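You operate a simulated robot arm through the tools that you are given. There is no shell and no other tool. Be economical: measure what you need, move in short steps, check, and stop when the job is done.

Carry out the task below with a simulated two-armed robot. There is one attempt and no reset: what you move stays moved.

TASK
Stack the grey tin marked "62" from the top of the grey bench on top of the grey tin labelled "95". Push the left grey drawer shut. Put the green rubber roller on the top of the grey bench away on the upper shelf of the teal rack. Put the small green wheel on the top of the grey bench away on the top of the orange bench. Put the wooden block on the top of the grey bench away on the upper middle shelf of the blue rack. Take the lid off the white jar and lay it down on the top of the grey bench. Take the teal brush and leave it in the teal tray. Open the green box lid. Any order will do.

It is judged by the outcome, as a careful person would: the job done as asked, and still so three seconds after it is handed in. It fails if anything else is knocked over, pushed out of place, dropped, spilled or broken. A push-on lid holds only when it is set on centred and level and pressed home; a screw cap is set on level and turned clockwise until tight.

THE ROBOT
Two 7-joint arms with two-finger parallel grippers on one trunk, on a base that drives. Base frame: it is fixed to the floor where the robot stands at the start and does not move with it; the origin is under the middle of the robot, x ahead of it, y to its left, z up. Units: cm, degrees, N and s.
The left shoulder is at the start at [10.7, 17.4, 109], the right one opposite. With the tool pointing down near the work surface each hand reaches from about 30 to 74 cm from the robot's upright axis, wherever it stands, measured 20 degrees to its own side. Places, roughly: green box lid [500, 160, 90]; green rubber roller (6x6x5 cm) [80, 0, 90]; grey tin [50, 25, 100]; left grey drawer [70, -20, 70]; small green wheel (8x8x2 cm) [190, 50, 90]; teal brush (8x4x5 cm) [200, -150, 80]; teal tray (20x15x5 cm) [250, -150, 80]; top of the orange bench [340, 330, 80]; upper middle shelf of the blue rack [150, 340, 120]; upper shelf of the teal rack [50, -330, 60]; white jar [125, 50, 100]; wooden block (12x6x5 cm) [170, 10, 90]. Payload 3.6 kg a hand.
The TCP of each hand is the grasp point between the finger pads, 3 cm short of the fingertips. In the tool frame z runs along the fingers and y along their closing line. The gripper opens to 11 cm. The fingers are 2 cm wide and 1 cm thick; the gripper's body (4.8 by 11.2 cm) begins 5.5 cm behind the TCP.
Orientation is that of the tool frame in the base frame, as [roll, pitch, yaw] about the fixed x, y, z axes, in that order (R = Rz(yaw) Ry(pitch) Rx(roll)). With the fingers straight down and closing along the base's y, the tool's x points along the base's -x, its y along +y and its z along -z.

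THE INTERFACE
- The arms move only by the tool drive_tool. It takes "left_targets", "right_targets" or both (then of equal length, played together; a hand with none holds still); each is a list of rows, each a list of 7 numbers: the turn, a rotation vector about the base's x, y, z in degrees, then the shift along the base's x, y, z in cm, then the gripper command, from -1 (shut) to 1 (fully open), values between in proportion. In form: [[wx, wy, wz, tx, ty, tz, grip], ...]. A call has 1 to 12 rows; each row is the pose to reach, as a shift and turn from the pose commanded when the call began. A row lasts 0.2 s, in which the tool goes at most 5 cm and 8.6 degrees; a call with a longer step from one row to the next is refused whole, and so is a gripper value outside its range. Where a pose cannot be reached the arm comes as near as it can. A force on the tool above 40 N (or 10 N above the force at the start of the call, whichever is more), or a blocked arm, ends the call early, and 0.2 s more pass. Each finger travels about 15.3 cm/s and halts on what it meets, pressing with about 30 N; the grip force reading is that of the motor and also rises with nothing between the fingers. The clock runs only during rows and for 0.2 s after the last one: add rows that repeat a pose to give the fingers time. The reply holds the time, the measured pose of the TCP, the force on the tool along the base axes, the opening and the grip force, in the units named above and with some noise, with the torque about the TCP (base axes, N m) and any sound that the robot's microphone picked up.
- Cameras (640 x 400 px; columns grow to the right, rows downward): "scene" is now at [20.09, -0.01, 124.12]; the picture's right is [-0.01, -1.00, 0.00], its down [-0.72, 0.00, -0.70] and it looks along [0.70, -0.00, -0.72] (base axes); focal length 214 px, centre (320, 200). "left" rides on the left gripper at [7.2, -1.7, -10.3] in its tool frame; the picture's right is [0.23, 0.97, 0.00], its down [-0.76, 0.18, -0.62] and it looks along [-0.61, 0.14, 0.78] (tool axes); focal length 222 px, centre (320, 200). "right" rides on the right gripper at [7.3, 1.7, -10.3] in its tool frame; the picture's right is [-0.23, 0.97, 0.00], its down [-0.76, -0.18, -0.62] and it looks along [-0.61, -0.14, 0.78] (tool axes); focal length 222 px, centre (320, 200).
- grab_frame(camera): a new picture of that camera. It takes no simulated time.
- raise_lower(by): slides the trunk up (or, below 0, down) by that many cm; the arms and the scene camera ride with it, the base frame stays. It gives what a move gives, with no picture.
- drive_base(legs): drives the robot by 1 to 6 legs, each [ahead, left, turn to the left] in cm, cm and degrees, along the robot's own axes; the way and the turn of a leg run together, so that a leg with both is an arc; at most 150 cm and 180 degrees a leg. The arms and the cameras ride along, it lands a little off, and it stops where it bumps. It gives what a move gives.
- aim_head(pan, tilt): turns the head with the scene camera to pan (to the left, within 86 degrees either way) and tilt (down, from -29 to 69), counted from straight ahead of the robot. It gives what a move gives.
- pixel_to_xyz(camera, pixels): for up to 12 pixels [column, row] of the newest picture of that camera ("zoom" is the newest enlarged one), the place [x, y, z] in the base frame of the surface seen there, good to about 0.2 cm, but the place of the scene camera against the robot may be out by one fixed shift of up to 1.2 cm in any direction. It takes no simulated time.
- enlarge(camera, box): a new picture of the part [left, top, right, bottom] of that camera's present view, enlarged. It takes no simulated time.
- hand_in(): hands the job in; it is judged then, once.

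Keep the steps short. Do not move on a guess: measure, check each grasp and each placing, and mend mistakes. In all there are 131 turns and 162 pictures (those below and enlarged ones count). Leave the grippers open and the arms clear of the work at the hand-in unless told otherwise, and finish with a single line.

The tools are called as a command line: name --argument value ..., lists and objects as JSON in quotes. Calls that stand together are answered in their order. drive_tool: Moves the arms, as the interface text tells. Its arguments: {"type":"object","properties":{"left_targets":{"type":"array"},"right_targets":{"type":"array"}},"required":[]} The other tools are called the same way: raise_lower (by) slides the trunk up or down; drive_base (legs) drives the base; aim_head (pan, tilt) turns the head that bears the scene camera; grab_frame (camera) takes a picture; pixel_to_xyz (camera, pixels) gives the place of the surface under pixels of a picture; enlarge (camera, box) takes an enlarged picture of a part of a camera's view; hand_in () hands the job in.

At the start:

```text
time: 0.0
left_eef_pos: [46.49, 26.7, 110.53]
left_tool_rot: [-180.0, 0.0, -179.9]
left_contact_force: [0.1, -0.8, 0.5]
left_ft_torque: [0.03, 0.0, -0.01]
left_gripper_width: 11.02
left_grip_force: 0.0
right_eef_pos: [38.86, -13.3, 111.04]
right_tool_rot: [-179.9, -0.1, 180.0]
right_contact_force: [-0.4, -0.2, -0.2]
right_ft_torque: [-0.01, 0.02, 0.04]
right_gripper_width: 11.0
right_grip_force: 0.1
trunk travel left (down, up): [-20.8, 55.5]
robot x, y, heading: [-0.15, -0.2, 0.1]
head pan, tilt: [-0.3, 45.7]
```

scene: 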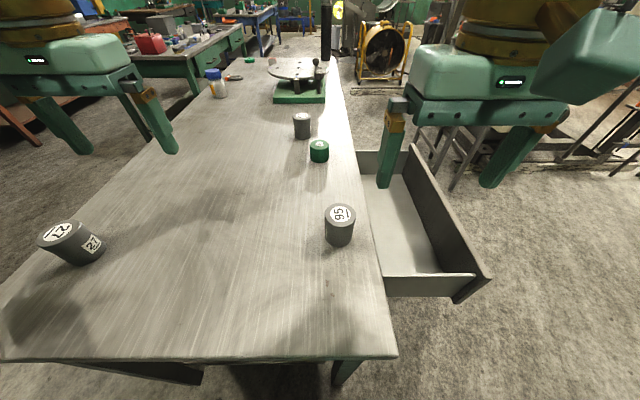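
right: 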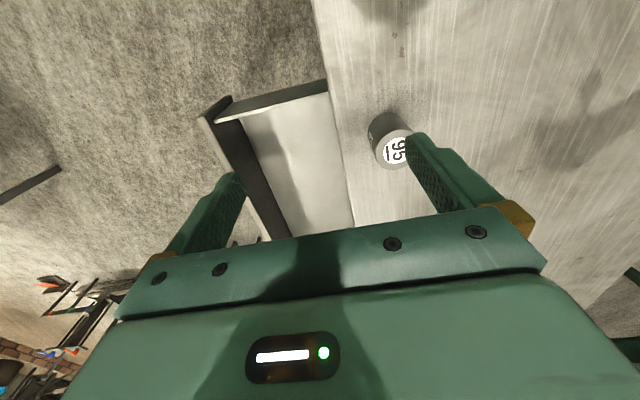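
left: 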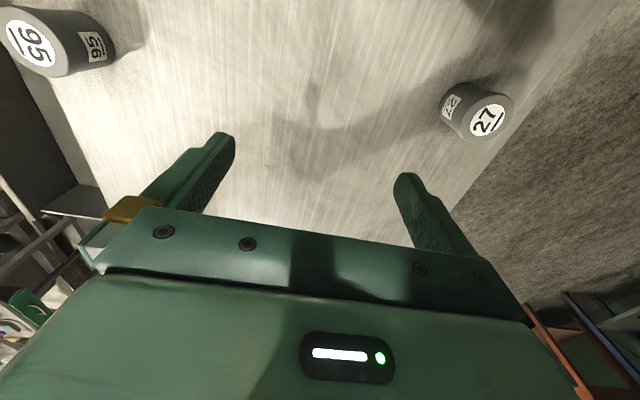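

I see tins "27" and "95" close by and a third tin at (302,124). I enlarge that region and measure positions.

enlarge --camera "scene" --box '[180, 40, 400, 180]'

pixel_to_xyz --camera "scene" --pixels '[[340, 214], [58, 232], [302, 117], [319, 145], [340, 242], [200, 300], [217, 75], [298, 70], [480, 285], [415, 150], [370, 285], [250, 60]]'

```text
2.86 times, centred on (290, 110) of scene
```

zoom: 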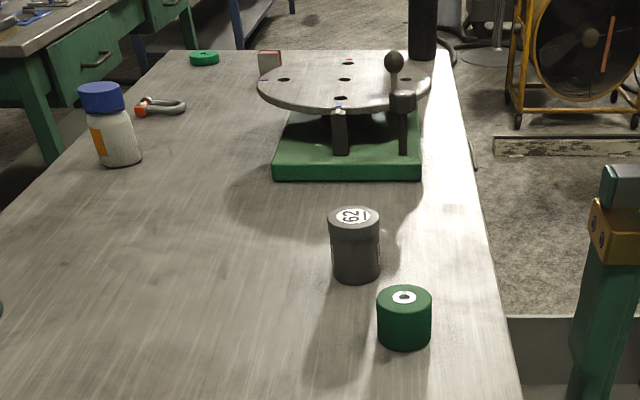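

```text
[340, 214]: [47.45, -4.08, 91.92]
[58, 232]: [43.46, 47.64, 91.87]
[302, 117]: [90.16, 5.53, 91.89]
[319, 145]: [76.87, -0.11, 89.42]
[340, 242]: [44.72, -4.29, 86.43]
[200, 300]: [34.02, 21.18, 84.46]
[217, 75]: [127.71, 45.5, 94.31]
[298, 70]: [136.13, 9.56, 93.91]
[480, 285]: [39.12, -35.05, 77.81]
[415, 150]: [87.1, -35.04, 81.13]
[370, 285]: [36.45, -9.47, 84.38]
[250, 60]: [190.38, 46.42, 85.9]
```

The third tin is "62". The bench top is at about z 84.4. I look around before planning the driving.

aim_head --pan -60 --tilt 25

grab_frame --camera "scene"

aim_head --pan 60 --tilt 25

grab_frame --camera "scene"

aim_head --pan 0 --tilt 15

grab_frame --camera "scene"

```text
time: 1.3
left_eef_pos: [46.52, 26.48, 110.61]
left_tool_rot: [-180.0, 0.0, -179.9]
left_contact_force: [-0.2, -0.5, 0.1]
left_ft_torque: [-0.04, -0.01, 0.01]
left_gripper_width: 10.99
left_grip_force: 0.0
right_eef_pos: [39.03, -13.39, 110.89]
right_tool_rot: [-180.0, -0.1, -180.0]
right_contact_force: [0.1, 0.8, -0.6]
right_ft_torque: [0.0, -0.02, 0.01]
right_gripper_width: 11.03
right_grip_force: 0.0
trunk travel left (down, up): [-20.8, 55.5]
robot x, y, heading: [0.29, 0.26, 0.2]
head pan, tilt: [-60.0, 25.0]
```

```text
157 pictures are left
```

scene: 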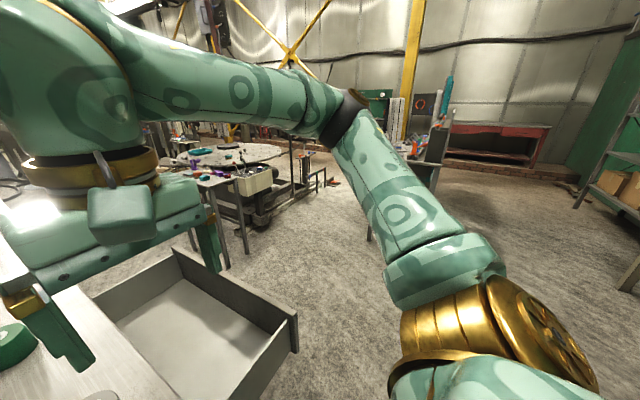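

```text
time: 3.3
left_eef_pos: [46.52, 26.53, 110.6]
left_tool_rot: [179.9, 0.0, -179.9]
left_contact_force: [1.3, -0.7, -0.6]
left_ft_torque: [-0.01, 0.0, 0.02]
left_gripper_width: 10.99
left_grip_force: 0.1
right_eef_pos: [38.97, -13.33, 110.85]
right_tool_rot: [-180.0, 0.0, 180.0]
right_contact_force: [0.7, -0.9, -0.7]
right_ft_torque: [0.01, -0.01, 0.0]
right_gripper_width: 10.98
right_grip_force: 0.1
trunk travel left (down, up): [-20.8, 55.5]
robot x, y, heading: [-0.31, -0.11, 0.1]
head pan, tilt: [60.0, 25.0]
```

```text
156 pictures are left
```

scene: 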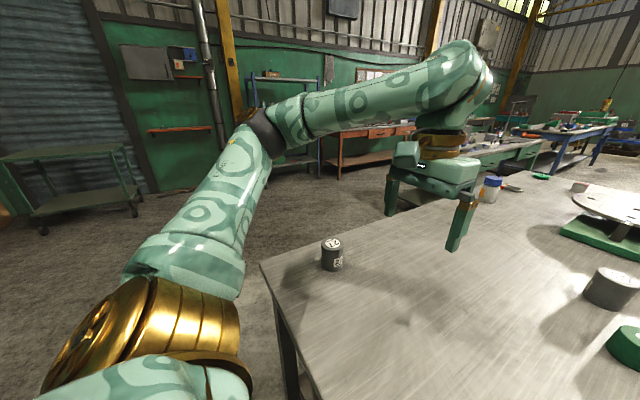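

```text
time: 4.6
left_eef_pos: [46.55, 26.63, 110.63]
left_tool_rot: [-180.0, 0.0, -180.0]
left_contact_force: [-0.9, -0.6, -0.3]
left_ft_torque: [0.0, 0.02, 0.01]
left_gripper_width: 11.0
left_grip_force: 0.0
right_eef_pos: [38.91, -13.35, 110.89]
right_tool_rot: [-179.9, -0.1, -180.0]
right_contact_force: [0.2, 0.4, 0.5]
right_ft_torque: [0.01, 0.03, 0.01]
right_gripper_width: 11.01
right_grip_force: 0.0
trunk travel left (down, up): [-20.8, 55.5]
robot x, y, heading: [-0.27, 0.17, -0.0]
head pan, tilt: [0.0, 15.0]
```

```text
155 pictures are left
```

scene: 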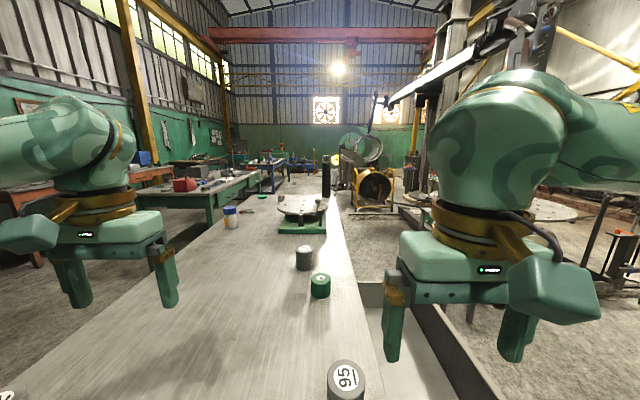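

The floor to my right looks clear. I drive right past the open drawer, then ahead, and turn to face the bench from the drawer side.

drive_base --legs '[[0, -95, 0], [62, 0, 0], [0, 0, 90]]'

aim_head --pan 0 --tilt 45

grab_frame --camera "scene"

```text
time: 16.5
left_eef_pos: [36.3, -49.36, 110.42]
left_tool_rot: [-179.9, 0.0, -90.6]
left_contact_force: [0.3, -0.2, -0.2]
left_ft_torque: [0.0, 0.03, -0.03]
left_gripper_width: 11.03
left_grip_force: 0.0
right_eef_pos: [76.13, -57.28, 111.01]
right_tool_rot: [179.9, -0.1, -90.5]
right_contact_force: [-0.8, -1.2, 0.4]
right_ft_torque: [0.0, 0.0, 0.01]
right_gripper_width: 10.98
right_grip_force: 0.1
trunk travel left (down, up): [-20.8, 55.5]
robot x, y, heading: [62.41, -96.01, 89.6]
head pan, tilt: [0.0, 15.0]
```

```text
time: 17.5
left_eef_pos: [36.34, -49.31, 110.49]
left_tool_rot: [-180.0, 0.0, -90.6]
left_contact_force: [-0.8, -1.1, -0.2]
left_ft_torque: [0.01, -0.03, 0.0]
left_gripper_width: 11.04
left_grip_force: 0.1
right_eef_pos: [76.05, -57.28, 111.03]
right_tool_rot: [180.0, -0.1, -90.6]
right_contact_force: [0.4, -0.6, -0.9]
right_ft_torque: [-0.01, 0.01, 0.03]
right_gripper_width: 11.0
right_grip_force: 0.0
trunk travel left (down, up): [-20.8, 55.5]
robot x, y, heading: [61.85, -96.39, 89.1]
head pan, tilt: [0.0, 45.0]
```

```text
154 pictures are left
```

scene: 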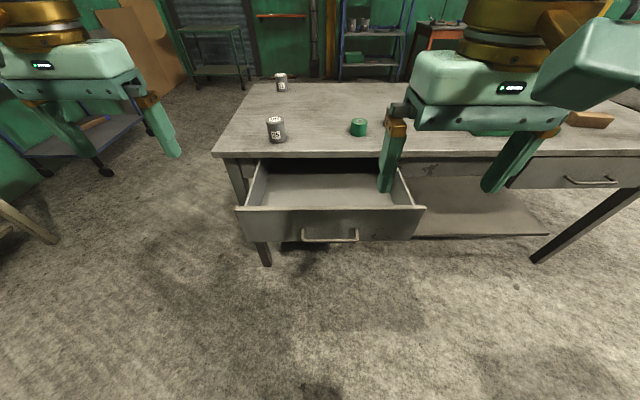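

Drawer front at (330,222). I measure it.

pixel_to_xyz --camera "scene" --pixels '[[330, 209], [270, 212], [400, 209], [270, 238], [400, 236], [330, 237], [330, 228], [330, 154], [480, 155], [330, 190], [560, 165], [590, 181]]'

enlarge --camera "scene" --box '[220, 130, 640, 270]'

```text
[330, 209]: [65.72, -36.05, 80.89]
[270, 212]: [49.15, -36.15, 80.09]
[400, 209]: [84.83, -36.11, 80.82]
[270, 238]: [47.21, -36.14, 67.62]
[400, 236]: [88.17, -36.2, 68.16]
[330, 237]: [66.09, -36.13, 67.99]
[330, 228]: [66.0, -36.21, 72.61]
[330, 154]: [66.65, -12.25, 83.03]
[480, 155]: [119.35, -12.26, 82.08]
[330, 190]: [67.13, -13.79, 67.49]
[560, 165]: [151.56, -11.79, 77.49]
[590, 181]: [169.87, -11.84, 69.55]
```

```text
1.52 times, centred on (430, 200) of scene
```

zoom: 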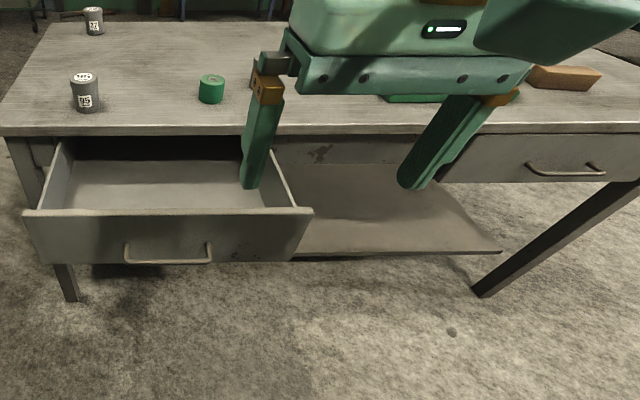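

The front plane is at y≈-36, z 67.5–80.5, and shut would be y≈-12. I drive nearer, putting my right hand in front of the drawer middle.

drive_base --legs '[[16, 12, 0.7]]'

drive_tool --right_targets '[[0, 0, 0, 0, -3, 0, 1], [0, 0, 0, 0, -4, 0, 0.5], [0, 0, 0, 0, -4, 0, 0], [0, 0, 0, 0, -4, -4, -0.5], [0, 0, 0, 0, -4, -8, -1]]'

grab_frame --camera "scene"

```text
time: 19.1
left_eef_pos: [23.75, -33.49, 110.5]
left_tool_rot: [-179.9, -0.1, -89.9]
left_contact_force: [-0.6, 0.0, 0.5]
left_ft_torque: [-0.04, 0.01, 0.01]
left_gripper_width: 11.0
left_grip_force: 0.1
right_eef_pos: [63.64, -40.87, 110.87]
right_tool_rot: [-179.9, -0.1, -90.0]
right_contact_force: [0.2, 0.3, -0.1]
right_ft_torque: [-0.07, -0.02, -0.03]
right_gripper_width: 11.01
right_grip_force: 0.0
trunk travel left (down, up): [-20.8, 55.5]
robot x, y, heading: [50.42, -80.15, 90.0]
head pan, tilt: [0.0, 45.0]
```

```text
time: 20.3
left_eef_pos: [23.73, -33.46, 110.56]
left_tool_rot: [180.0, 0.0, -89.9]
left_contact_force: [1.0, 0.1, -0.6]
left_ft_torque: [0.01, -0.01, -0.03]
left_gripper_width: 11.01
left_grip_force: 0.1
right_eef_pos: [63.73, -45.1, 102.96]
right_tool_rot: [180.0, -0.2, -90.0]
right_contact_force: [0.0, 0.2, 0.1]
right_ft_torque: [0.05, 0.03, 0.02]
right_gripper_width: 0.0
right_grip_force: 30.4
trunk travel left (down, up): [-20.8, 55.5]
robot x, y, heading: [50.42, -79.93, 90.3]
head pan, tilt: [0.0, 45.0]
```

```text
152 pictures are left
```

scene: 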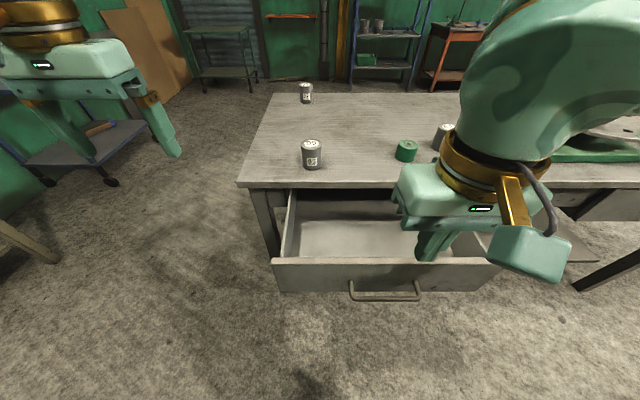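

The hand is closed and in front of the drawer at y -45. I lower it to z 80 and then push slowly in +y.

drive_tool --right_targets '[[0, 0, 0, 1, 0, -5, -1], [0, 0, 0, 2, 0, -10, -1], [0, 0, 0, 3, 0, -15, -1], [0, 0, 0, 3, 0, -20, -1], [0, 0, 0, 3, 0, -23, -1], [0, 0, 0, 3, 4, -23, -1], [0, 0, 0, 3, 6, -23, -1], [0, 0, 0, 3, 7, -23, -1], [0, 0, 0, 3, 8, -23, -1]]'

grab_frame --camera "scene"

```text
refused: row 1 steps farther than a row can; nothing moved
```

```text
151 pictures are left
```

scene: 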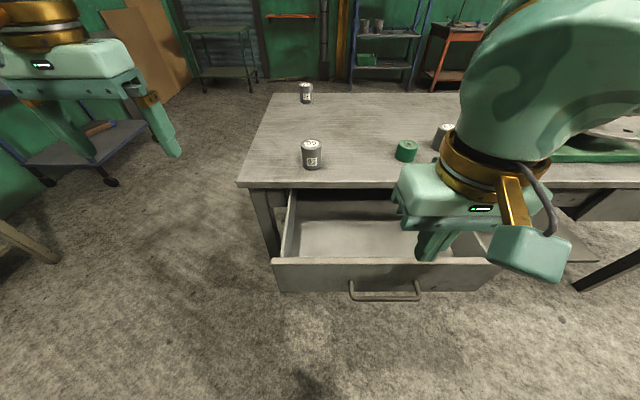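

The combined step was too long; I use 4.5 cm steps.

drive_tool --right_targets '[[0, 0, 0, 1, 0, -4.5, -1], [0, 0, 0, 2, 0, -9, -1], [0, 0, 0, 3, 0, -13.5, -1], [0, 0, 0, 3, 0, -18, -1], [0, 0, 0, 3, 0, -23, -1], [0, 0, 0, 3, 4, -23, -1], [0, 0, 0, 3, 6, -23, -1], [0, 0, 0, 3, 7, -23, -1], [0, 0, 0, 3, 8, -23, -1]]'

grab_frame --camera "scene"

```text
time: 22.3
left_eef_pos: [23.81, -33.5, 110.73]
left_tool_rot: [180.0, -0.1, -89.8]
left_contact_force: [-0.3, -1.4, -0.1]
left_ft_torque: [0.01, 0.0, -0.01]
left_gripper_width: 10.99
left_grip_force: 0.1
right_eef_pos: [66.7, -37.0, 79.8]
right_tool_rot: [179.9, -0.1, -90.0]
right_contact_force: [-0.5, -1.8, 0.2]
right_ft_torque: [0.04, 0.02, 0.01]
right_gripper_width: 0.01
right_grip_force: 30.3
trunk travel left (down, up): [-20.8, 55.5]
robot x, y, heading: [50.33, -80.2, 89.8]
head pan, tilt: [0.0, 45.0]
```

```text
150 pictures are left
```

scene: 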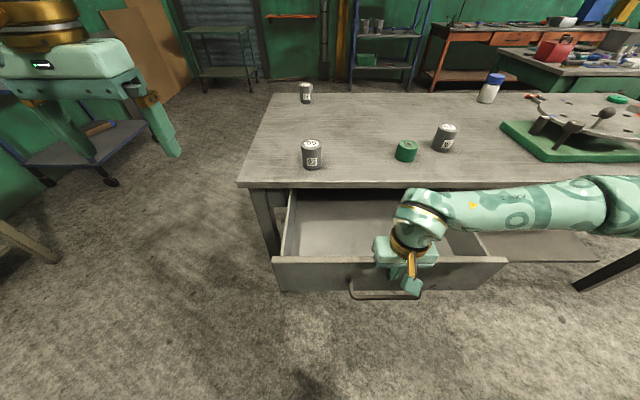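

Contact begins (-1.8 N). I push 24 cm in steps of about 2.2 cm.

drive_tool --right_targets '[[0, 0, 0, 0, 2.2, 0, -1], [0, 0, 0, 0, 4.4, 0, -1], [0, 0, 0, 0, 6.6, 0, -1], [0, 0, 0, 0, 8.8, 0, -1], [0, 0, 0, 0, 11, 0, -1], [0, 0, 0, 0, 13.2, 0, -1], [0, 0, 0, 0, 15.4, 0, -1], [0, 0, 0, 0, 17.6, 0, -1], [0, 0, 0, 0, 19.8, 0, -1], [0, 0, 0, 0, 21.5, 0, -1], [0, 0, 0, 0, 23, 0, -1], [0, 0, 0, 0, 24, 0, -1]]'

enlarge --camera "scene" --box '[220, 120, 640, 320]'

```text
time: 24.9
left_eef_pos: [23.77, -33.35, 110.51]
left_tool_rot: [180.0, 0.0, -89.8]
left_contact_force: [-0.5, -0.3, -0.2]
left_ft_torque: [0.01, 0.02, -0.02]
left_gripper_width: 11.01
left_grip_force: 0.0
right_eef_pos: [66.73, -14.04, 79.9]
right_tool_rot: [180.0, 0.0, -90.0]
right_contact_force: [0.4, 0.1, -0.8]
right_ft_torque: [0.01, 0.01, 0.01]
right_gripper_width: 0.0
right_grip_force: 29.8
right hand out of reach, approached as far as the arm can: row 12
trunk travel left (down, up): [-20.8, 55.5]
robot x, y, heading: [50.55, -80.31, 90.2]
head pan, tilt: [0.0, 45.0]
```

```text
1.52 times, centred on (430, 220) of scene
```

zoom: 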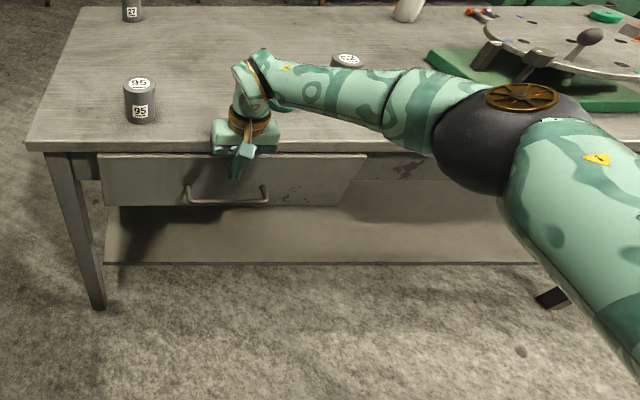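

The arm is at its reach limit with the drawer about 1 cm short. I pull back, drive 10 cm nearer, and finish the push.

drive_tool --right_targets '[[0, 0, 0, 0, -5, 0, -1], [0, 0, 0, 0, -10, 0, -1], [0, 0, 0, 0, -14, 0, -1]]'

drive_base --legs '[[10, 0, 0]]'

drive_tool --right_targets '[[0, 0, 0, 0, 2, 0, -1], [0, 0, 0, 0, 3.5, 0, -1], [0, 0, 0, 0, 4.5, 0, -1], [0, 0, 0, 0, 5.0, 0, -1], [0, 0, 0, 0, 5.5, 0, -1], [0, 0, 0, 0, 6.0, 0, -1], [0, 0, 0, 0, 6.5, 0, -1], [0, 0, 0, 0, 7, 0, -1]]'

enlarge --camera "scene" --box '[220, 120, 640, 320]'

```text
time: 25.7
left_eef_pos: [23.78, -33.49, 110.65]
left_tool_rot: [-180.0, 0.1, -89.9]
left_contact_force: [-0.1, -0.5, 0.4]
left_ft_torque: [0.03, -0.03, 0.02]
left_gripper_width: 10.98
left_grip_force: 0.0
right_eef_pos: [66.79, -28.06, 80.01]
right_tool_rot: [180.0, 0.0, -90.1]
right_contact_force: [0.3, -0.3, -0.2]
right_ft_torque: [0.04, 0.0, -0.01]
right_gripper_width: 0.01
right_grip_force: 30.4
trunk travel left (down, up): [-20.8, 55.5]
robot x, y, heading: [50.37, -80.12, 90.3]
head pan, tilt: [0.0, 45.0]
```

```text
time: 26.8
left_eef_pos: [23.85, -23.23, 110.47]
left_tool_rot: [180.0, -0.1, -89.9]
left_contact_force: [0.0, 0.5, -0.8]
left_ft_torque: [-0.01, -0.01, 0.04]
left_gripper_width: 11.01
left_grip_force: 0.1
right_eef_pos: [66.74, -17.91, 79.96]
right_tool_rot: [-179.9, -0.1, -90.0]
right_contact_force: [0.2, -0.2, -1.1]
right_ft_torque: [-0.04, -0.02, 0.0]
right_gripper_width: 0.01
right_grip_force: 29.9
trunk travel left (down, up): [-20.8, 55.5]
robot x, y, heading: [50.28, -69.97, 89.8]
head pan, tilt: [0.0, 45.0]
```

```text
time: 28.1
left_eef_pos: [24.01, -23.83, 110.69]
left_tool_rot: [179.9, 0.2, -90.0]
left_contact_force: [0.2, -0.4, 0.0]
left_ft_torque: [0.0, 0.03, 0.01]
left_gripper_width: 11.0
left_grip_force: 0.0
right_eef_pos: [66.68, -13.38, 79.89]
right_tool_rot: [180.0, -1.1, -90.0]
right_contact_force: [0.1, -17.8, 7.9]
right_ft_torque: [1.01, 0.05, -0.03]
right_gripper_width: 0.03
right_grip_force: 30.6
trunk travel left (down, up): [-20.8, 55.5]
robot x, y, heading: [50.52, -69.46, 89.9]
head pan, tilt: [0.0, 45.0]
stopped in row 6 (right hand): the force on the tool passed its limit at 44 N (the readings are from after the stop); the commanded pose is now the measured one
```

```text
1.52 times, centred on (430, 220) of scene
```

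zoom: 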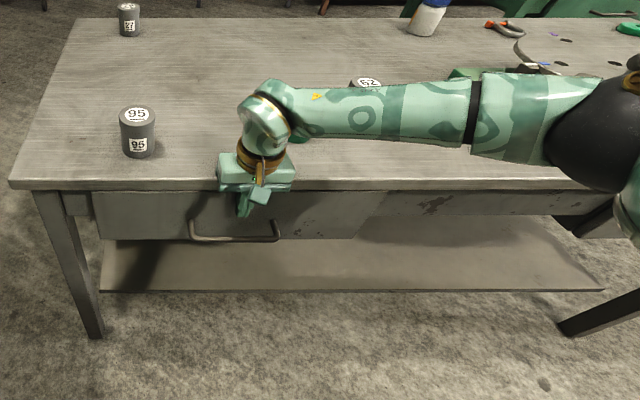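

The torque sign says the contact is above the TCP: the gripper body met the bench edge. I back off, tilt the fingertips forward 32°, and push again with the tips.

drive_tool --right_targets '[[0, 0, 0, 0, -4, 0, -1], [8, 0, 0, 0, -5, 0, -1], [16, 0, 0, 0, -5, 0, -1], [24, 0, 0, 0, -5, -1, -1], [32, 0, 0, 0, -5, -2, -1], [32, 0, 0, 0, -3, -2, -1], [32, 0, 0, 0, -2, -2, -1], [32, 0, 0, 0, -1.2, -2, -1], [32, 0, 0, 0, -0.7, -2, -1], [32, 0, 0, 0, -0.2, -2, -1], [32, 0, 0, 0, 0.3, -2, -1], [32, 0, 0, 0, 0.8, -2, -1]]'

grab_frame --camera "scene"

```text
time: 30.2
left_eef_pos: [23.99, -23.67, 110.65]
left_tool_rot: [-179.9, 0.1, -90.1]
left_contact_force: [-0.4, 0.6, 0.3]
left_ft_torque: [-0.03, 0.02, -0.02]
left_gripper_width: 11.01
left_grip_force: 0.1
right_eef_pos: [66.68, -14.26, 77.6]
right_tool_rot: [180.0, 30.2, -90.0]
right_contact_force: [-0.7, -14.7, 5.7]
right_ft_torque: [-0.22, 0.21, 0.01]
right_gripper_width: 0.0
right_grip_force: 30.6
trunk travel left (down, up): [-20.8, 55.5]
robot x, y, heading: [50.54, -69.82, 90.0]
head pan, tilt: [0.0, 45.0]
stopped in row 10 (right hand): the force on the tool passed its limit at 44 N (the readings are from after the stop); the commanded pose is now the measured one
```

```text
147 pictures are left
```

scene: 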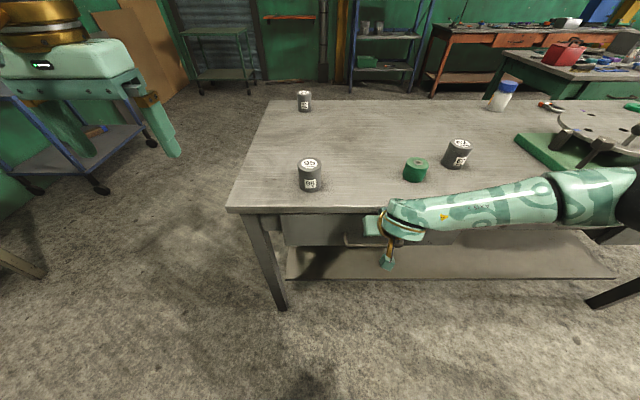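

Firm stop with the contact at the tips at y≈-12: the drawer should be home. I retract, untilt, raise and measure it.

drive_tool --right_targets '[[0, 0, 0, 0, -4, 0, -1], [-8, 0, 0, 0, -8, 0, -1], [-16, 0, 0, 0, -10, 2, -1], [-24, 0, 0, 0, -10, 6, -1], [-30.2, 0, 0, 0, -10, 10.5, -0.5], [-30.2, 0, 0, 0, -10, 15, 0], [-30.2, 0, 0, 0, -10, 19.5, 0.5], [-30.2, 0, 0, 0, -8, 24, 1]]'

grab_frame --camera "scene"

pixel_to_xyz --camera "scene" --pixels '[[300, 228], [345, 228], [580, 230], [309, 163], [304, 94], [416, 165], [459, 144], [300, 150], [600, 150], [300, 208], [500, 92], [300, 212]]'

```text
time: 32.0
left_eef_pos: [23.9, -23.51, 110.68]
left_tool_rot: [180.0, -0.1, -90.1]
left_contact_force: [-0.4, 0.6, -1.0]
left_ft_torque: [0.02, -0.01, 0.0]
left_gripper_width: 11.0
left_grip_force: 0.1
right_eef_pos: [66.65, -22.13, 101.64]
right_tool_rot: [-179.9, 0.1, -89.9]
right_contact_force: [0.0, -0.1, 0.3]
right_ft_torque: [0.03, 0.01, 0.0]
right_gripper_width: 11.01
right_grip_force: 0.0
trunk travel left (down, up): [-20.8, 55.5]
robot x, y, heading: [50.37, -69.46, 90.1]
head pan, tilt: [0.0, 45.0]
```

```text
146 pictures are left
```

scene: 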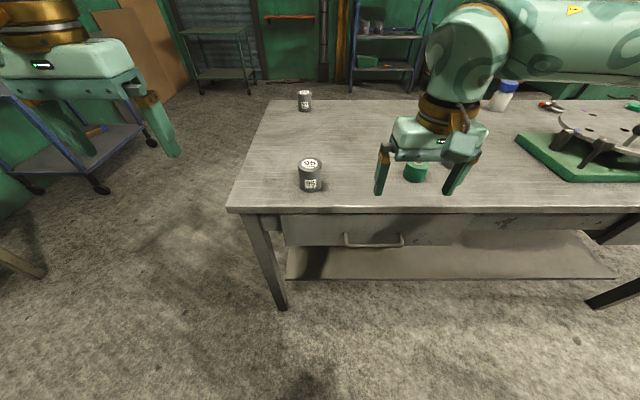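

```text
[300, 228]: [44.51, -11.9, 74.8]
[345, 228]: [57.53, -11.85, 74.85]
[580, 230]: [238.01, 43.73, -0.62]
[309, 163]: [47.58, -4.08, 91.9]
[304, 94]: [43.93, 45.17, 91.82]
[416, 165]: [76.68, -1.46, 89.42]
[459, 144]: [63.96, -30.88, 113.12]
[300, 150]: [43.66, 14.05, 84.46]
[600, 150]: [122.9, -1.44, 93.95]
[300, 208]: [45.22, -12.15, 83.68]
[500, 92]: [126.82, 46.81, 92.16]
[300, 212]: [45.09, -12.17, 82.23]
```

The drawer face at y -11.9 is flush with the other drawer: shut. I drive to reach tin "62" with the right hand and look with its camera.

drive_base --legs '[[9, -16, 0]]'

grab_frame --camera "right"

grab_frame --camera "scene"

```text
time: 33.6
left_eef_pos: [40.02, -14.36, 110.6]
left_tool_rot: [-180.0, 0.1, -90.1]
left_contact_force: [0.6, 0.0, 1.0]
left_ft_torque: [-0.02, 0.01, -0.01]
left_gripper_width: 10.99
left_grip_force: 0.0
right_eef_pos: [82.81, -12.91, 101.45]
right_tool_rot: [-180.0, 0.2, -90.0]
right_contact_force: [-0.5, 0.1, -0.2]
right_ft_torque: [0.01, 0.03, -0.01]
right_gripper_width: 11.0
right_grip_force: 0.1
trunk travel left (down, up): [-20.8, 55.5]
robot x, y, heading: [66.71, -61.15, 90.1]
head pan, tilt: [0.0, 45.0]
```

```text
145 pictures are left
```

right: 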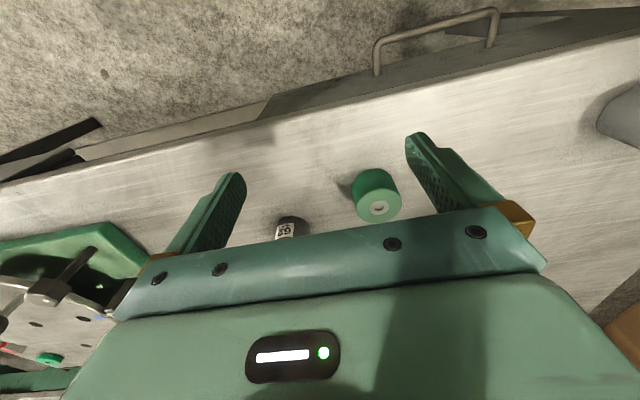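

```text
144 pictures are left
```

scene: 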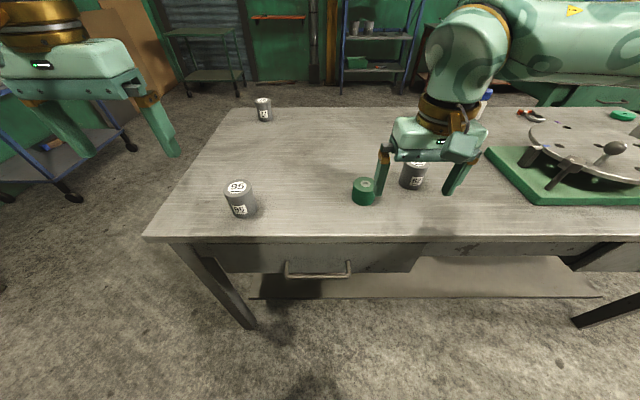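

I measure roller top (379,208) and tin label in the right camera, and the tins in the scene camera to compare.

pixel_to_xyz --camera "right" --pixels '[[379, 208], [366, 208], [392, 208], [379, 200], [430, 250], [300, 130], [292, 222]]'

pixel_to_xyz --camera "scene" --pixels '[[363, 183], [353, 184], [373, 184], [237, 186], [413, 167], [300, 220], [225, 189], [250, 186]]'

enlarge --camera "scene" --box '[210, 140, 470, 240]'

```text
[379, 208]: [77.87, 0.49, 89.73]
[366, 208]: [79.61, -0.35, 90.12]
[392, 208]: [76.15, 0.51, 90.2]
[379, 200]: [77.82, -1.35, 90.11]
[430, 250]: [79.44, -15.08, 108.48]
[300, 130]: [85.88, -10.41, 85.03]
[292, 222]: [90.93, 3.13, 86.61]
```

```text
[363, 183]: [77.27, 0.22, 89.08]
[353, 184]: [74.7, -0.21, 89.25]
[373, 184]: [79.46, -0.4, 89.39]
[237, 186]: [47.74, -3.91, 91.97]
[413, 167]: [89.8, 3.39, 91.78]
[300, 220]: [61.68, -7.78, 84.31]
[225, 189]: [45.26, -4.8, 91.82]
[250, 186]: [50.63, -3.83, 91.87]
```

```text
2.46 times, centred on (340, 190) of scene
```

zoom: 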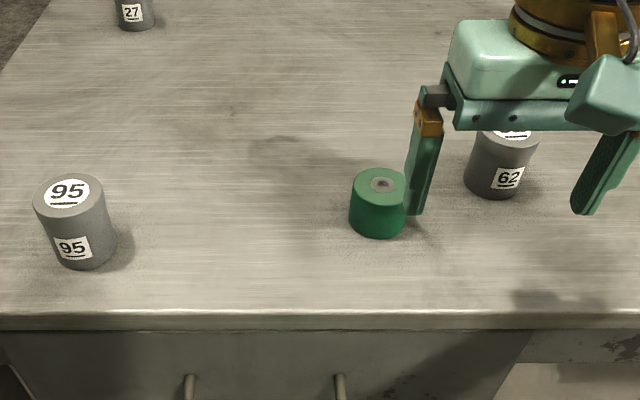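

The right-hand camera reads the bench at z 85.0 (scene reads ~0.6 low). I bring the right hand above tin "62" at safe height to measure with its own camera.

drive_tool --right_targets '[[0, 0, 0, 2, 4, 0, 1], [0, 0, 0, 4, 8, 0, 1], [0, 0, 0, 6, 12, 0, 1], [0, 0, 0, 7.5, 15, 0, 1]]'

grab_frame --camera "right"

```text
time: 34.6
left_eef_pos: [39.98, -14.5, 110.56]
left_tool_rot: [-180.0, 0.0, -90.0]
left_contact_force: [0.1, 0.3, 0.6]
left_ft_torque: [0.0, 0.0, -0.01]
left_gripper_width: 10.99
left_grip_force: 0.0
right_eef_pos: [88.34, -1.92, 101.59]
right_tool_rot: [-179.9, 0.3, -89.9]
right_contact_force: [-0.5, 0.4, -0.8]
right_ft_torque: [0.01, 0.0, -0.03]
right_gripper_width: 11.0
right_grip_force: 0.0
right hand out of reach, approached as far as the arm can: row 3, 4
trunk travel left (down, up): [-20.8, 55.5]
robot x, y, heading: [66.81, -60.91, 90.0]
head pan, tilt: [0.0, 45.0]
```

```text
142 pictures are left
```

right: 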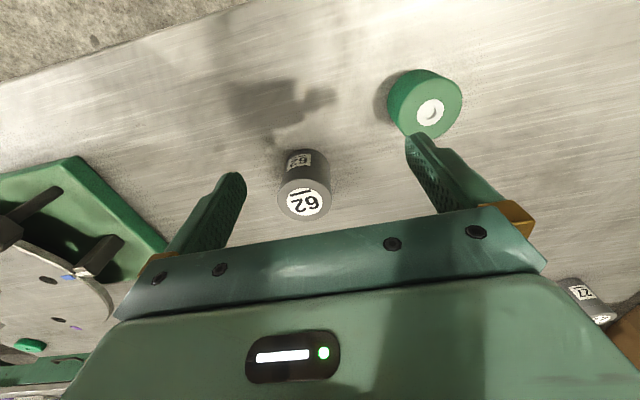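

Reach limited. Tin "62" top at (304,201). I measure, then drive 10 cm nearer.

pixel_to_xyz --camera "right" --pixels '[[304, 201], [281, 200], [329, 198], [302, 215], [305, 186], [429, 110], [200, 300]]'

drive_base --legs '[[10, 0, 0]]'

grab_frame --camera "right"

```text
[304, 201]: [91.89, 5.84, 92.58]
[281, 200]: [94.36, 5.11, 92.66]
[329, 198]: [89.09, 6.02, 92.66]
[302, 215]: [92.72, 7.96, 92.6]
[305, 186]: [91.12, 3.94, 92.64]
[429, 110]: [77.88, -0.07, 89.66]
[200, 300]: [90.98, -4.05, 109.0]
```

```text
time: 35.7
left_eef_pos: [39.93, -4.33, 110.42]
left_tool_rot: [180.0, -0.1, -90.1]
left_contact_force: [0.3, 0.4, -0.3]
left_ft_torque: [-0.06, -0.04, 0.01]
left_gripper_width: 10.95
left_grip_force: 0.1
right_eef_pos: [88.45, 8.19, 101.43]
right_tool_rot: [-179.9, 0.0, -90.0]
right_contact_force: [-0.4, 0.1, -0.3]
right_ft_torque: [-0.02, 0.02, 0.03]
right_gripper_width: 10.99
right_grip_force: 0.1
trunk travel left (down, up): [-20.8, 55.5]
robot x, y, heading: [66.3, -50.67, 89.8]
head pan, tilt: [0.0, 45.0]
```

```text
141 pictures are left
```

right: 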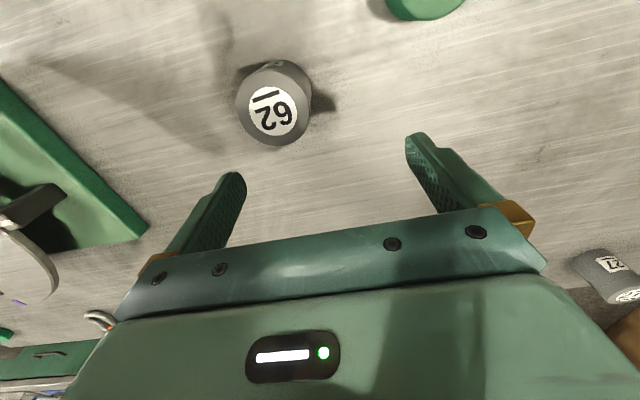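

pixel_to_xyz --camera "right" --pixels '[[272, 111], [238, 108], [307, 110], [278, 82], [272, 143]]'

```text
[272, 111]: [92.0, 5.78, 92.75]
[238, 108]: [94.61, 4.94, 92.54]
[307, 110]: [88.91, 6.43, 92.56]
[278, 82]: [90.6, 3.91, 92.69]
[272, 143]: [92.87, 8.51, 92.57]
```

Tin "62" centre ≈ (91.9, 5.8), top 92.6. I move over it at height and read the pose.

drive_tool --right_targets '[[0, 0, 0, 1.7, -1.2, 0, 1], [0, 0, 0, 3.45, -2.4, 0, 1], [0, 0, 0, 3.45, -2.4, 0, 1]]'

grab_frame --camera "right"

```text
time: 36.5
left_eef_pos: [39.92, -4.49, 110.5]
left_tool_rot: [-179.9, 0.0, -90.2]
left_contact_force: [-0.6, 0.6, -0.1]
left_ft_torque: [0.02, -0.01, 0.0]
left_gripper_width: 11.0
left_grip_force: 0.0
right_eef_pos: [91.8, 5.61, 101.51]
right_tool_rot: [-179.8, 0.1, -89.9]
right_contact_force: [0.0, 0.7, 0.3]
right_ft_torque: [-0.04, 0.01, -0.05]
right_gripper_width: 11.02
right_grip_force: 0.0
trunk travel left (down, up): [-20.8, 55.5]
robot x, y, heading: [66.56, -51.29, 90.1]
head pan, tilt: [0.0, 45.0]
```

```text
140 pictures are left
```

right: 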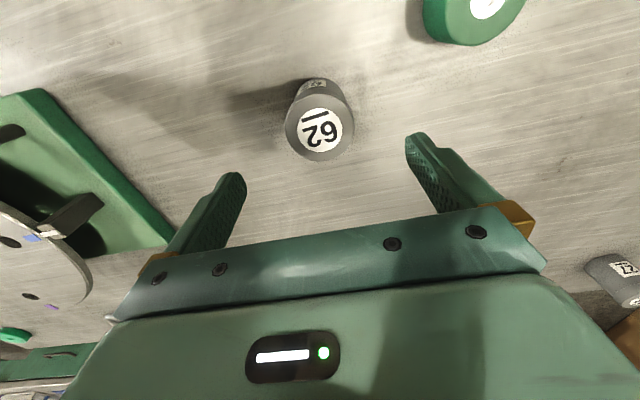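

Centred between the fingers (label at column 320). I lower 11 cm to z 90.5 and then close.

drive_tool --right_targets '[[0, 0, 0, 0, 0.2, -4, 1], [0, 0, 0, 0, 0.2, -8, 1], [0, 0, 0, 0, 0.2, -11, 1], [0, 0, 0, 0, 0.2, -11, 1]]'

drive_tool --right_targets '[[0, 0, 0, 0, 0, 0, 0.4], [0, 0, 0, 0, 0, 0, 0], [0, 0, 0, 0, 0, 0, -0.5], [0, 0, 0, 0, 0, 0, -0.5]]'

grab_frame --camera "right"

```text
time: 37.5
left_eef_pos: [39.98, -4.42, 110.79]
left_tool_rot: [-179.9, 0.1, -90.1]
left_contact_force: [-0.1, -0.2, 0.3]
left_ft_torque: [0.0, -0.02, 0.02]
left_gripper_width: 10.97
left_grip_force: 0.0
right_eef_pos: [91.75, 5.77, 90.43]
right_tool_rot: [180.0, 0.3, -90.0]
right_contact_force: [-0.2, -0.2, 0.2]
right_ft_torque: [-0.02, -0.04, 0.01]
right_gripper_width: 11.02
right_grip_force: 0.0
trunk travel left (down, up): [-20.8, 55.5]
robot x, y, heading: [66.77, -51.02, 89.6]
head pan, tilt: [0.0, 45.0]
```

```text
time: 38.5
left_eef_pos: [39.96, -4.34, 110.63]
left_tool_rot: [-180.0, -0.1, -90.1]
left_contact_force: [0.8, -0.1, -0.1]
left_ft_torque: [-0.02, 0.01, -0.02]
left_gripper_width: 11.02
left_grip_force: 0.0
right_eef_pos: [91.76, 5.78, 90.43]
right_tool_rot: [-180.0, 0.2, -90.0]
right_contact_force: [1.3, 0.1, 1.5]
right_ft_torque: [-0.06, 0.02, 0.01]
right_gripper_width: 5.91
right_grip_force: 30.2
trunk travel left (down, up): [-20.8, 55.5]
robot x, y, heading: [66.52, -50.79, 89.9]
head pan, tilt: [0.0, 45.0]
```

```text
139 pictures are left
```

right: 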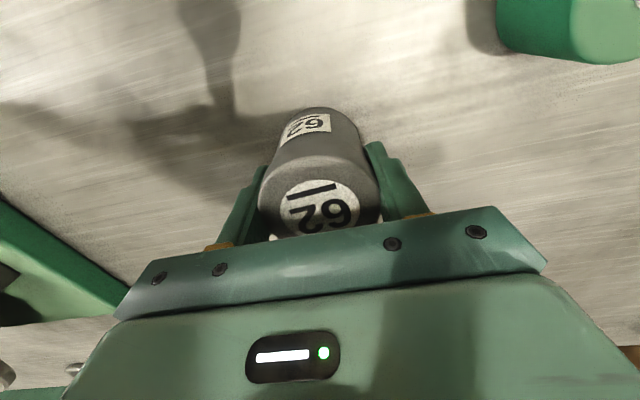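

Gripped at 5.9 cm. I lift 14 cm and look at tin "95" with the left camera.

drive_tool --right_targets '[[0, 0, 0, 0, 0, 2, -0.5], [0, 0, 0, 0, 0, 6, -0.5], [0, 0, 0, 0, 0, 10, -0.5], [0, 0, 0, 0, 0, 14, -0.5]]'

grab_frame --camera "left"

```text
time: 39.5
left_eef_pos: [39.91, -4.51, 110.57]
left_tool_rot: [180.0, 0.0, -90.1]
left_contact_force: [0.3, -0.2, 0.2]
left_ft_torque: [-0.03, 0.03, -0.01]
left_gripper_width: 11.01
left_grip_force: 0.1
right_eef_pos: [91.78, 5.89, 102.54]
right_tool_rot: [-179.9, 0.2, -90.1]
right_contact_force: [0.3, -1.2, 0.2]
right_ft_torque: [0.01, 0.0, -0.01]
right_gripper_width: 2.75
right_grip_force: 0.1
right hand out of reach, approached as far as the arm can: row 4
trunk travel left (down, up): [-20.8, 55.5]
robot x, y, heading: [66.85, -51.21, 89.6]
head pan, tilt: [0.0, 45.0]
```

```text
138 pictures are left
```

left: 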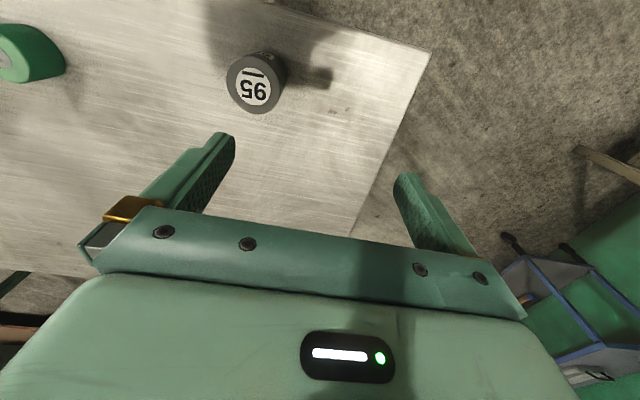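

The opening fell to 2.75: the tin slipped out. I look at what happened.

grab_frame --camera "right"

grab_frame --camera "scene"

```text
137 pictures are left
```

right: 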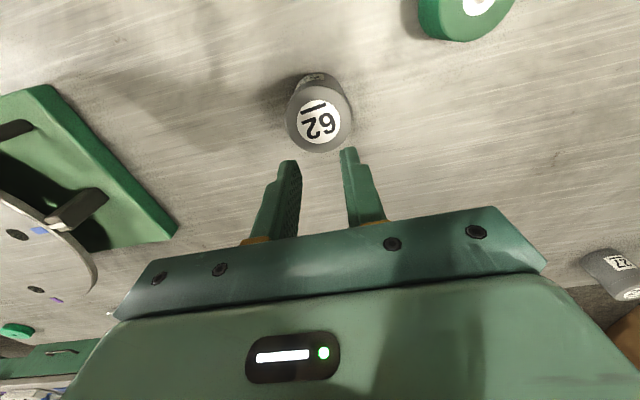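

```text
136 pictures are left
```

scene: 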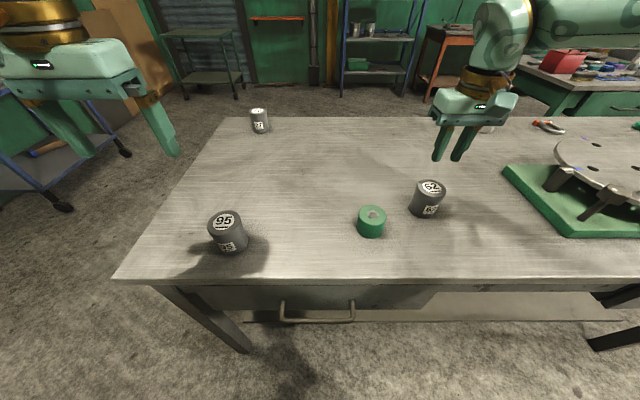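

The tin still stands in place; it only slipped through. I'll regrip lower, with full close, and lift slowly.

drive_tool --right_targets '[[0, 0, 0, 0, 0, 0, 0.3], [0, 0, 0, 0, 0, 0, 1], [0, 0, 0, 0, 0, 0, 1], [0, 0, 0, 0, 0, 0, 1]]'

pixel_to_xyz --camera "right" --pixels '[[318, 122], [287, 120], [351, 120], [316, 150], [322, 94]]'

pixel_to_xyz --camera "left" --pixels '[[254, 88], [226, 84], [283, 86], [254, 113], [255, 62]]'

```text
time: 40.5
left_eef_pos: [40.06, -4.42, 110.59]
left_tool_rot: [-180.0, 0.1, -90.1]
left_contact_force: [-0.4, 0.3, -0.6]
left_ft_torque: [0.01, -0.04, 0.0]
left_gripper_width: 11.01
left_grip_force: 0.1
right_eef_pos: [91.69, 5.94, 102.45]
right_tool_rot: [-179.9, 0.2, -90.1]
right_contact_force: [-0.5, -0.9, -0.9]
right_ft_torque: [0.02, 0.02, 0.01]
right_gripper_width: 11.01
right_grip_force: 0.1
trunk travel left (down, up): [-20.8, 55.5]
robot x, y, heading: [66.25, -51.22, 90.0]
head pan, tilt: [0.0, 45.0]
```

```text
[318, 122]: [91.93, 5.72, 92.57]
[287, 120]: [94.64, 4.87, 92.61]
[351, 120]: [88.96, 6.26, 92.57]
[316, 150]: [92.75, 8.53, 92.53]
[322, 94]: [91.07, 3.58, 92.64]
```

```text
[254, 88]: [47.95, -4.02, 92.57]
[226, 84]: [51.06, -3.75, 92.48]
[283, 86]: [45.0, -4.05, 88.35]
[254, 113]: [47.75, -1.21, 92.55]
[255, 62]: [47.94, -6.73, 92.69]
```

Tin "62" still at (91.9, 5.8). I lower and read height.

drive_tool --right_targets '[[0, 0, 0, 0.1, -0.1, -4.5, 1], [0, 0, 0, 0.1, -0.1, -9, 1], [0, 0, 0, 0.1, -0.1, -13, 1], [0, 0, 0, 0.1, -0.1, -13, 1]]'

```text
time: 41.5
left_eef_pos: [40.01, -4.39, 110.61]
left_tool_rot: [179.9, 0.0, -90.0]
left_contact_force: [-0.2, 0.2, 0.7]
left_ft_torque: [0.03, 0.04, -0.03]
left_gripper_width: 10.99
left_grip_force: 0.1
right_eef_pos: [91.92, 5.76, 89.58]
right_tool_rot: [180.0, 0.2, -90.0]
right_contact_force: [0.6, 0.7, -0.3]
right_ft_torque: [-0.01, 0.01, -0.04]
right_gripper_width: 11.01
right_grip_force: 0.1
trunk travel left (down, up): [-20.8, 55.5]
robot x, y, heading: [66.43, -51.01, 89.9]
head pan, tilt: [0.0, 45.0]
```

drive_tool --right_targets '[[0, 0, 0, 0, 0, -0.7, 1], [0, 0, 0, 0, 0, -0.7, 0.2], [0, 0, 0, 0, 0, -0.7, -0.5], [0, 0, 0, 0, 0, -0.7, -1], [0, 0, 0, 0, 0, -0.7, -1], [0, 0, 0, 0, 0, -0.7, -1], [0, 0, 0, 0, 0, -0.4, -1], [0, 0, 0, 0, 0, 0, -1], [0, 0, 0, 0, 0, 0.5, -1], [0, 0, 0, 0, 0, 1, -1]]'

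```text
time: 43.7
left_eef_pos: [40.07, -4.38, 110.58]
left_tool_rot: [180.0, 0.0, -90.1]
left_contact_force: [-0.7, 0.8, 1.0]
left_ft_torque: [0.01, -0.03, 0.01]
left_gripper_width: 10.99
left_grip_force: 0.0
right_eef_pos: [91.96, 5.82, 90.49]
right_tool_rot: [-179.8, 0.0, -90.0]
right_contact_force: [-0.3, 0.0, -3.3]
right_ft_torque: [0.0, -0.03, 0.02]
right_gripper_width: 5.94
right_grip_force: 30.3
trunk travel left (down, up): [-20.8, 55.5]
robot x, y, heading: [66.58, -51.0, 89.4]
head pan, tilt: [0.0, 45.0]
```

Force -3.3 N: it carries the tin's weight. I lift gently to check the hold.

drive_tool --right_targets '[[0, 0, 0, 0, 0, 0.7, -1], [0, 0, 0, 0, 0, 1.6, -1], [0, 0, 0, 0, 0, 2.8, -1], [0, 0, 0, 0, 0, 4.2, -1], [0, 0, 0, 0, 0, 5.7, -1], [0, 0, 0, 0, 0, 7.2, -1], [0, 0, 0, 0, 0, 8.4, -1], [0, 0, 0, 0, 0, 9.3, -1], [0, 0, 0, 0, 0, 10, -1]]'

grab_frame --camera "right"

```text
time: 45.7
left_eef_pos: [40.0, -4.38, 110.56]
left_tool_rot: [-180.0, 0.0, -90.1]
left_contact_force: [0.2, 0.3, -0.4]
left_ft_torque: [0.0, 0.02, 0.01]
left_gripper_width: 10.99
left_grip_force: 0.1
right_eef_pos: [91.91, 5.78, 100.53]
right_tool_rot: [-179.9, 0.1, -90.0]
right_contact_force: [0.0, -0.4, -3.5]
right_ft_torque: [0.04, -0.02, -0.02]
right_gripper_width: 5.93
right_grip_force: 30.4
trunk travel left (down, up): [-20.8, 55.5]
robot x, y, heading: [66.22, -51.26, 89.7]
head pan, tilt: [0.0, 45.0]
```

```text
135 pictures are left
```

right: 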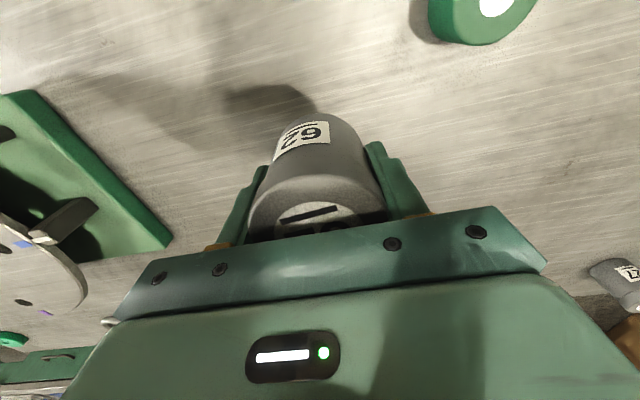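

Held (-3.5 N). I drive left and slightly back so the tin comes over near tin "95".

drive_base --legs '[[-6, 36, 0]]'

grab_frame --camera "right"

```text
time: 48.0
left_eef_pos: [3.52, -10.69, 110.63]
left_tool_rot: [-180.0, 0.1, -89.8]
left_contact_force: [-0.2, -0.1, -0.2]
left_ft_torque: [0.0, -0.02, 0.0]
left_gripper_width: 11.0
left_grip_force: 0.0
right_eef_pos: [55.52, -0.22, 100.36]
right_tool_rot: [-179.8, 0.1, -89.7]
right_contact_force: [-0.3, 0.4, -2.8]
right_ft_torque: [0.01, -0.02, 0.02]
right_gripper_width: 5.91
right_grip_force: 30.0
trunk travel left (down, up): [-20.8, 55.5]
robot x, y, heading: [30.36, -57.25, 90.2]
head pan, tilt: [0.0, 45.0]
```

```text
134 pictures are left
```

right: 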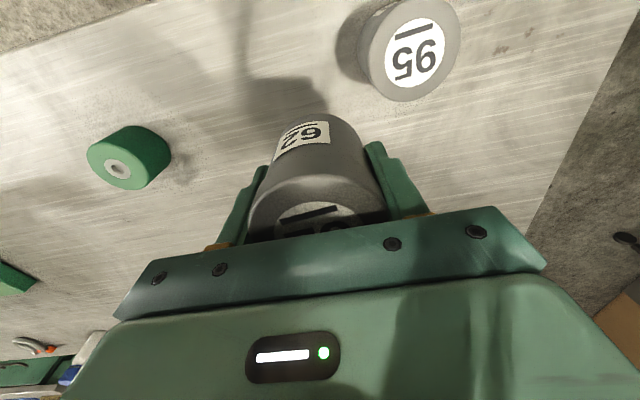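

I measure the top of "95" in the right camera.

pixel_to_xyz --camera "right" --pixels '[[414, 52], [371, 55], [458, 42], [408, 100], [420, 6]]'

```text
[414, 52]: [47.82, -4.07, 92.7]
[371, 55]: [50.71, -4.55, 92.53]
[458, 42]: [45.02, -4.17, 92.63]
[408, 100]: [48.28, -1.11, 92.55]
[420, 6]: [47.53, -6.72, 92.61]
```

Centre of "95" is (47.85, -4.0). I move above it, then check before lowering.

drive_tool --right_targets '[[0, 0, 0, -2, -1, 0, -1], [0, 0, 0, -4, -2, 0, -1], [0, 0, 0, -6, -3, 0, -1], [0, 0, 0, -7.2, -3.6, 0, -1], [0, 0, 0, -7.65, -3.8, 0, -1], [0, 0, 0, -7.65, -3.8, 0, -1]]'

grab_frame --camera "right"

grab_frame --camera "scene"

```text
time: 49.5
left_eef_pos: [3.72, -10.59, 110.57]
left_tool_rot: [-180.0, 0.0, -89.9]
left_contact_force: [0.5, 0.2, 0.0]
left_ft_torque: [0.0, 0.0, 0.02]
left_gripper_width: 11.02
left_grip_force: 0.1
right_eef_pos: [48.07, -3.85, 100.56]
right_tool_rot: [-179.9, 0.0, -89.7]
right_contact_force: [-0.2, 0.4, -3.3]
right_ft_torque: [0.03, 0.0, -0.02]
right_gripper_width: 5.93
right_grip_force: 30.1
trunk travel left (down, up): [-20.8, 55.5]
robot x, y, heading: [30.02, -57.01, 90.1]
head pan, tilt: [0.0, 45.0]
```

```text
133 pictures are left
```

right: 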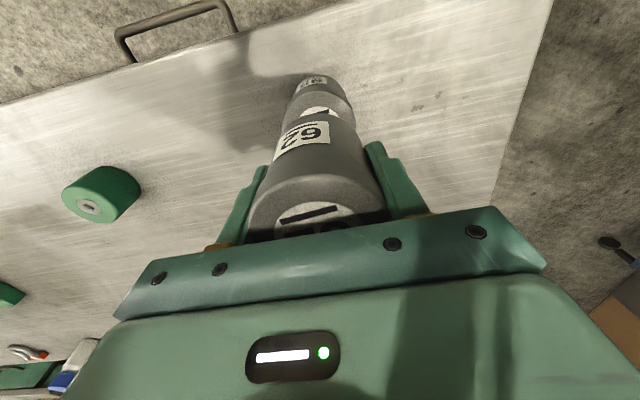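

```text
132 pictures are left
```

scene: 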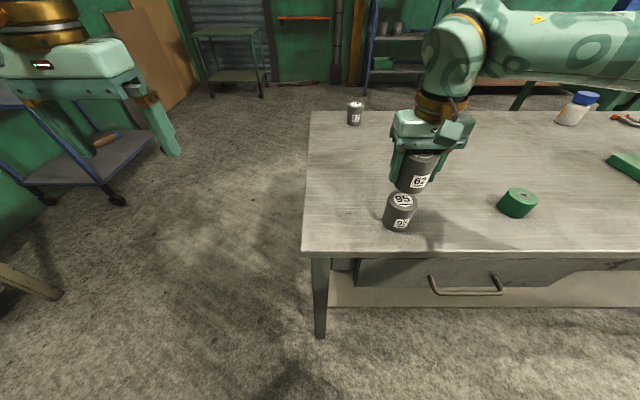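

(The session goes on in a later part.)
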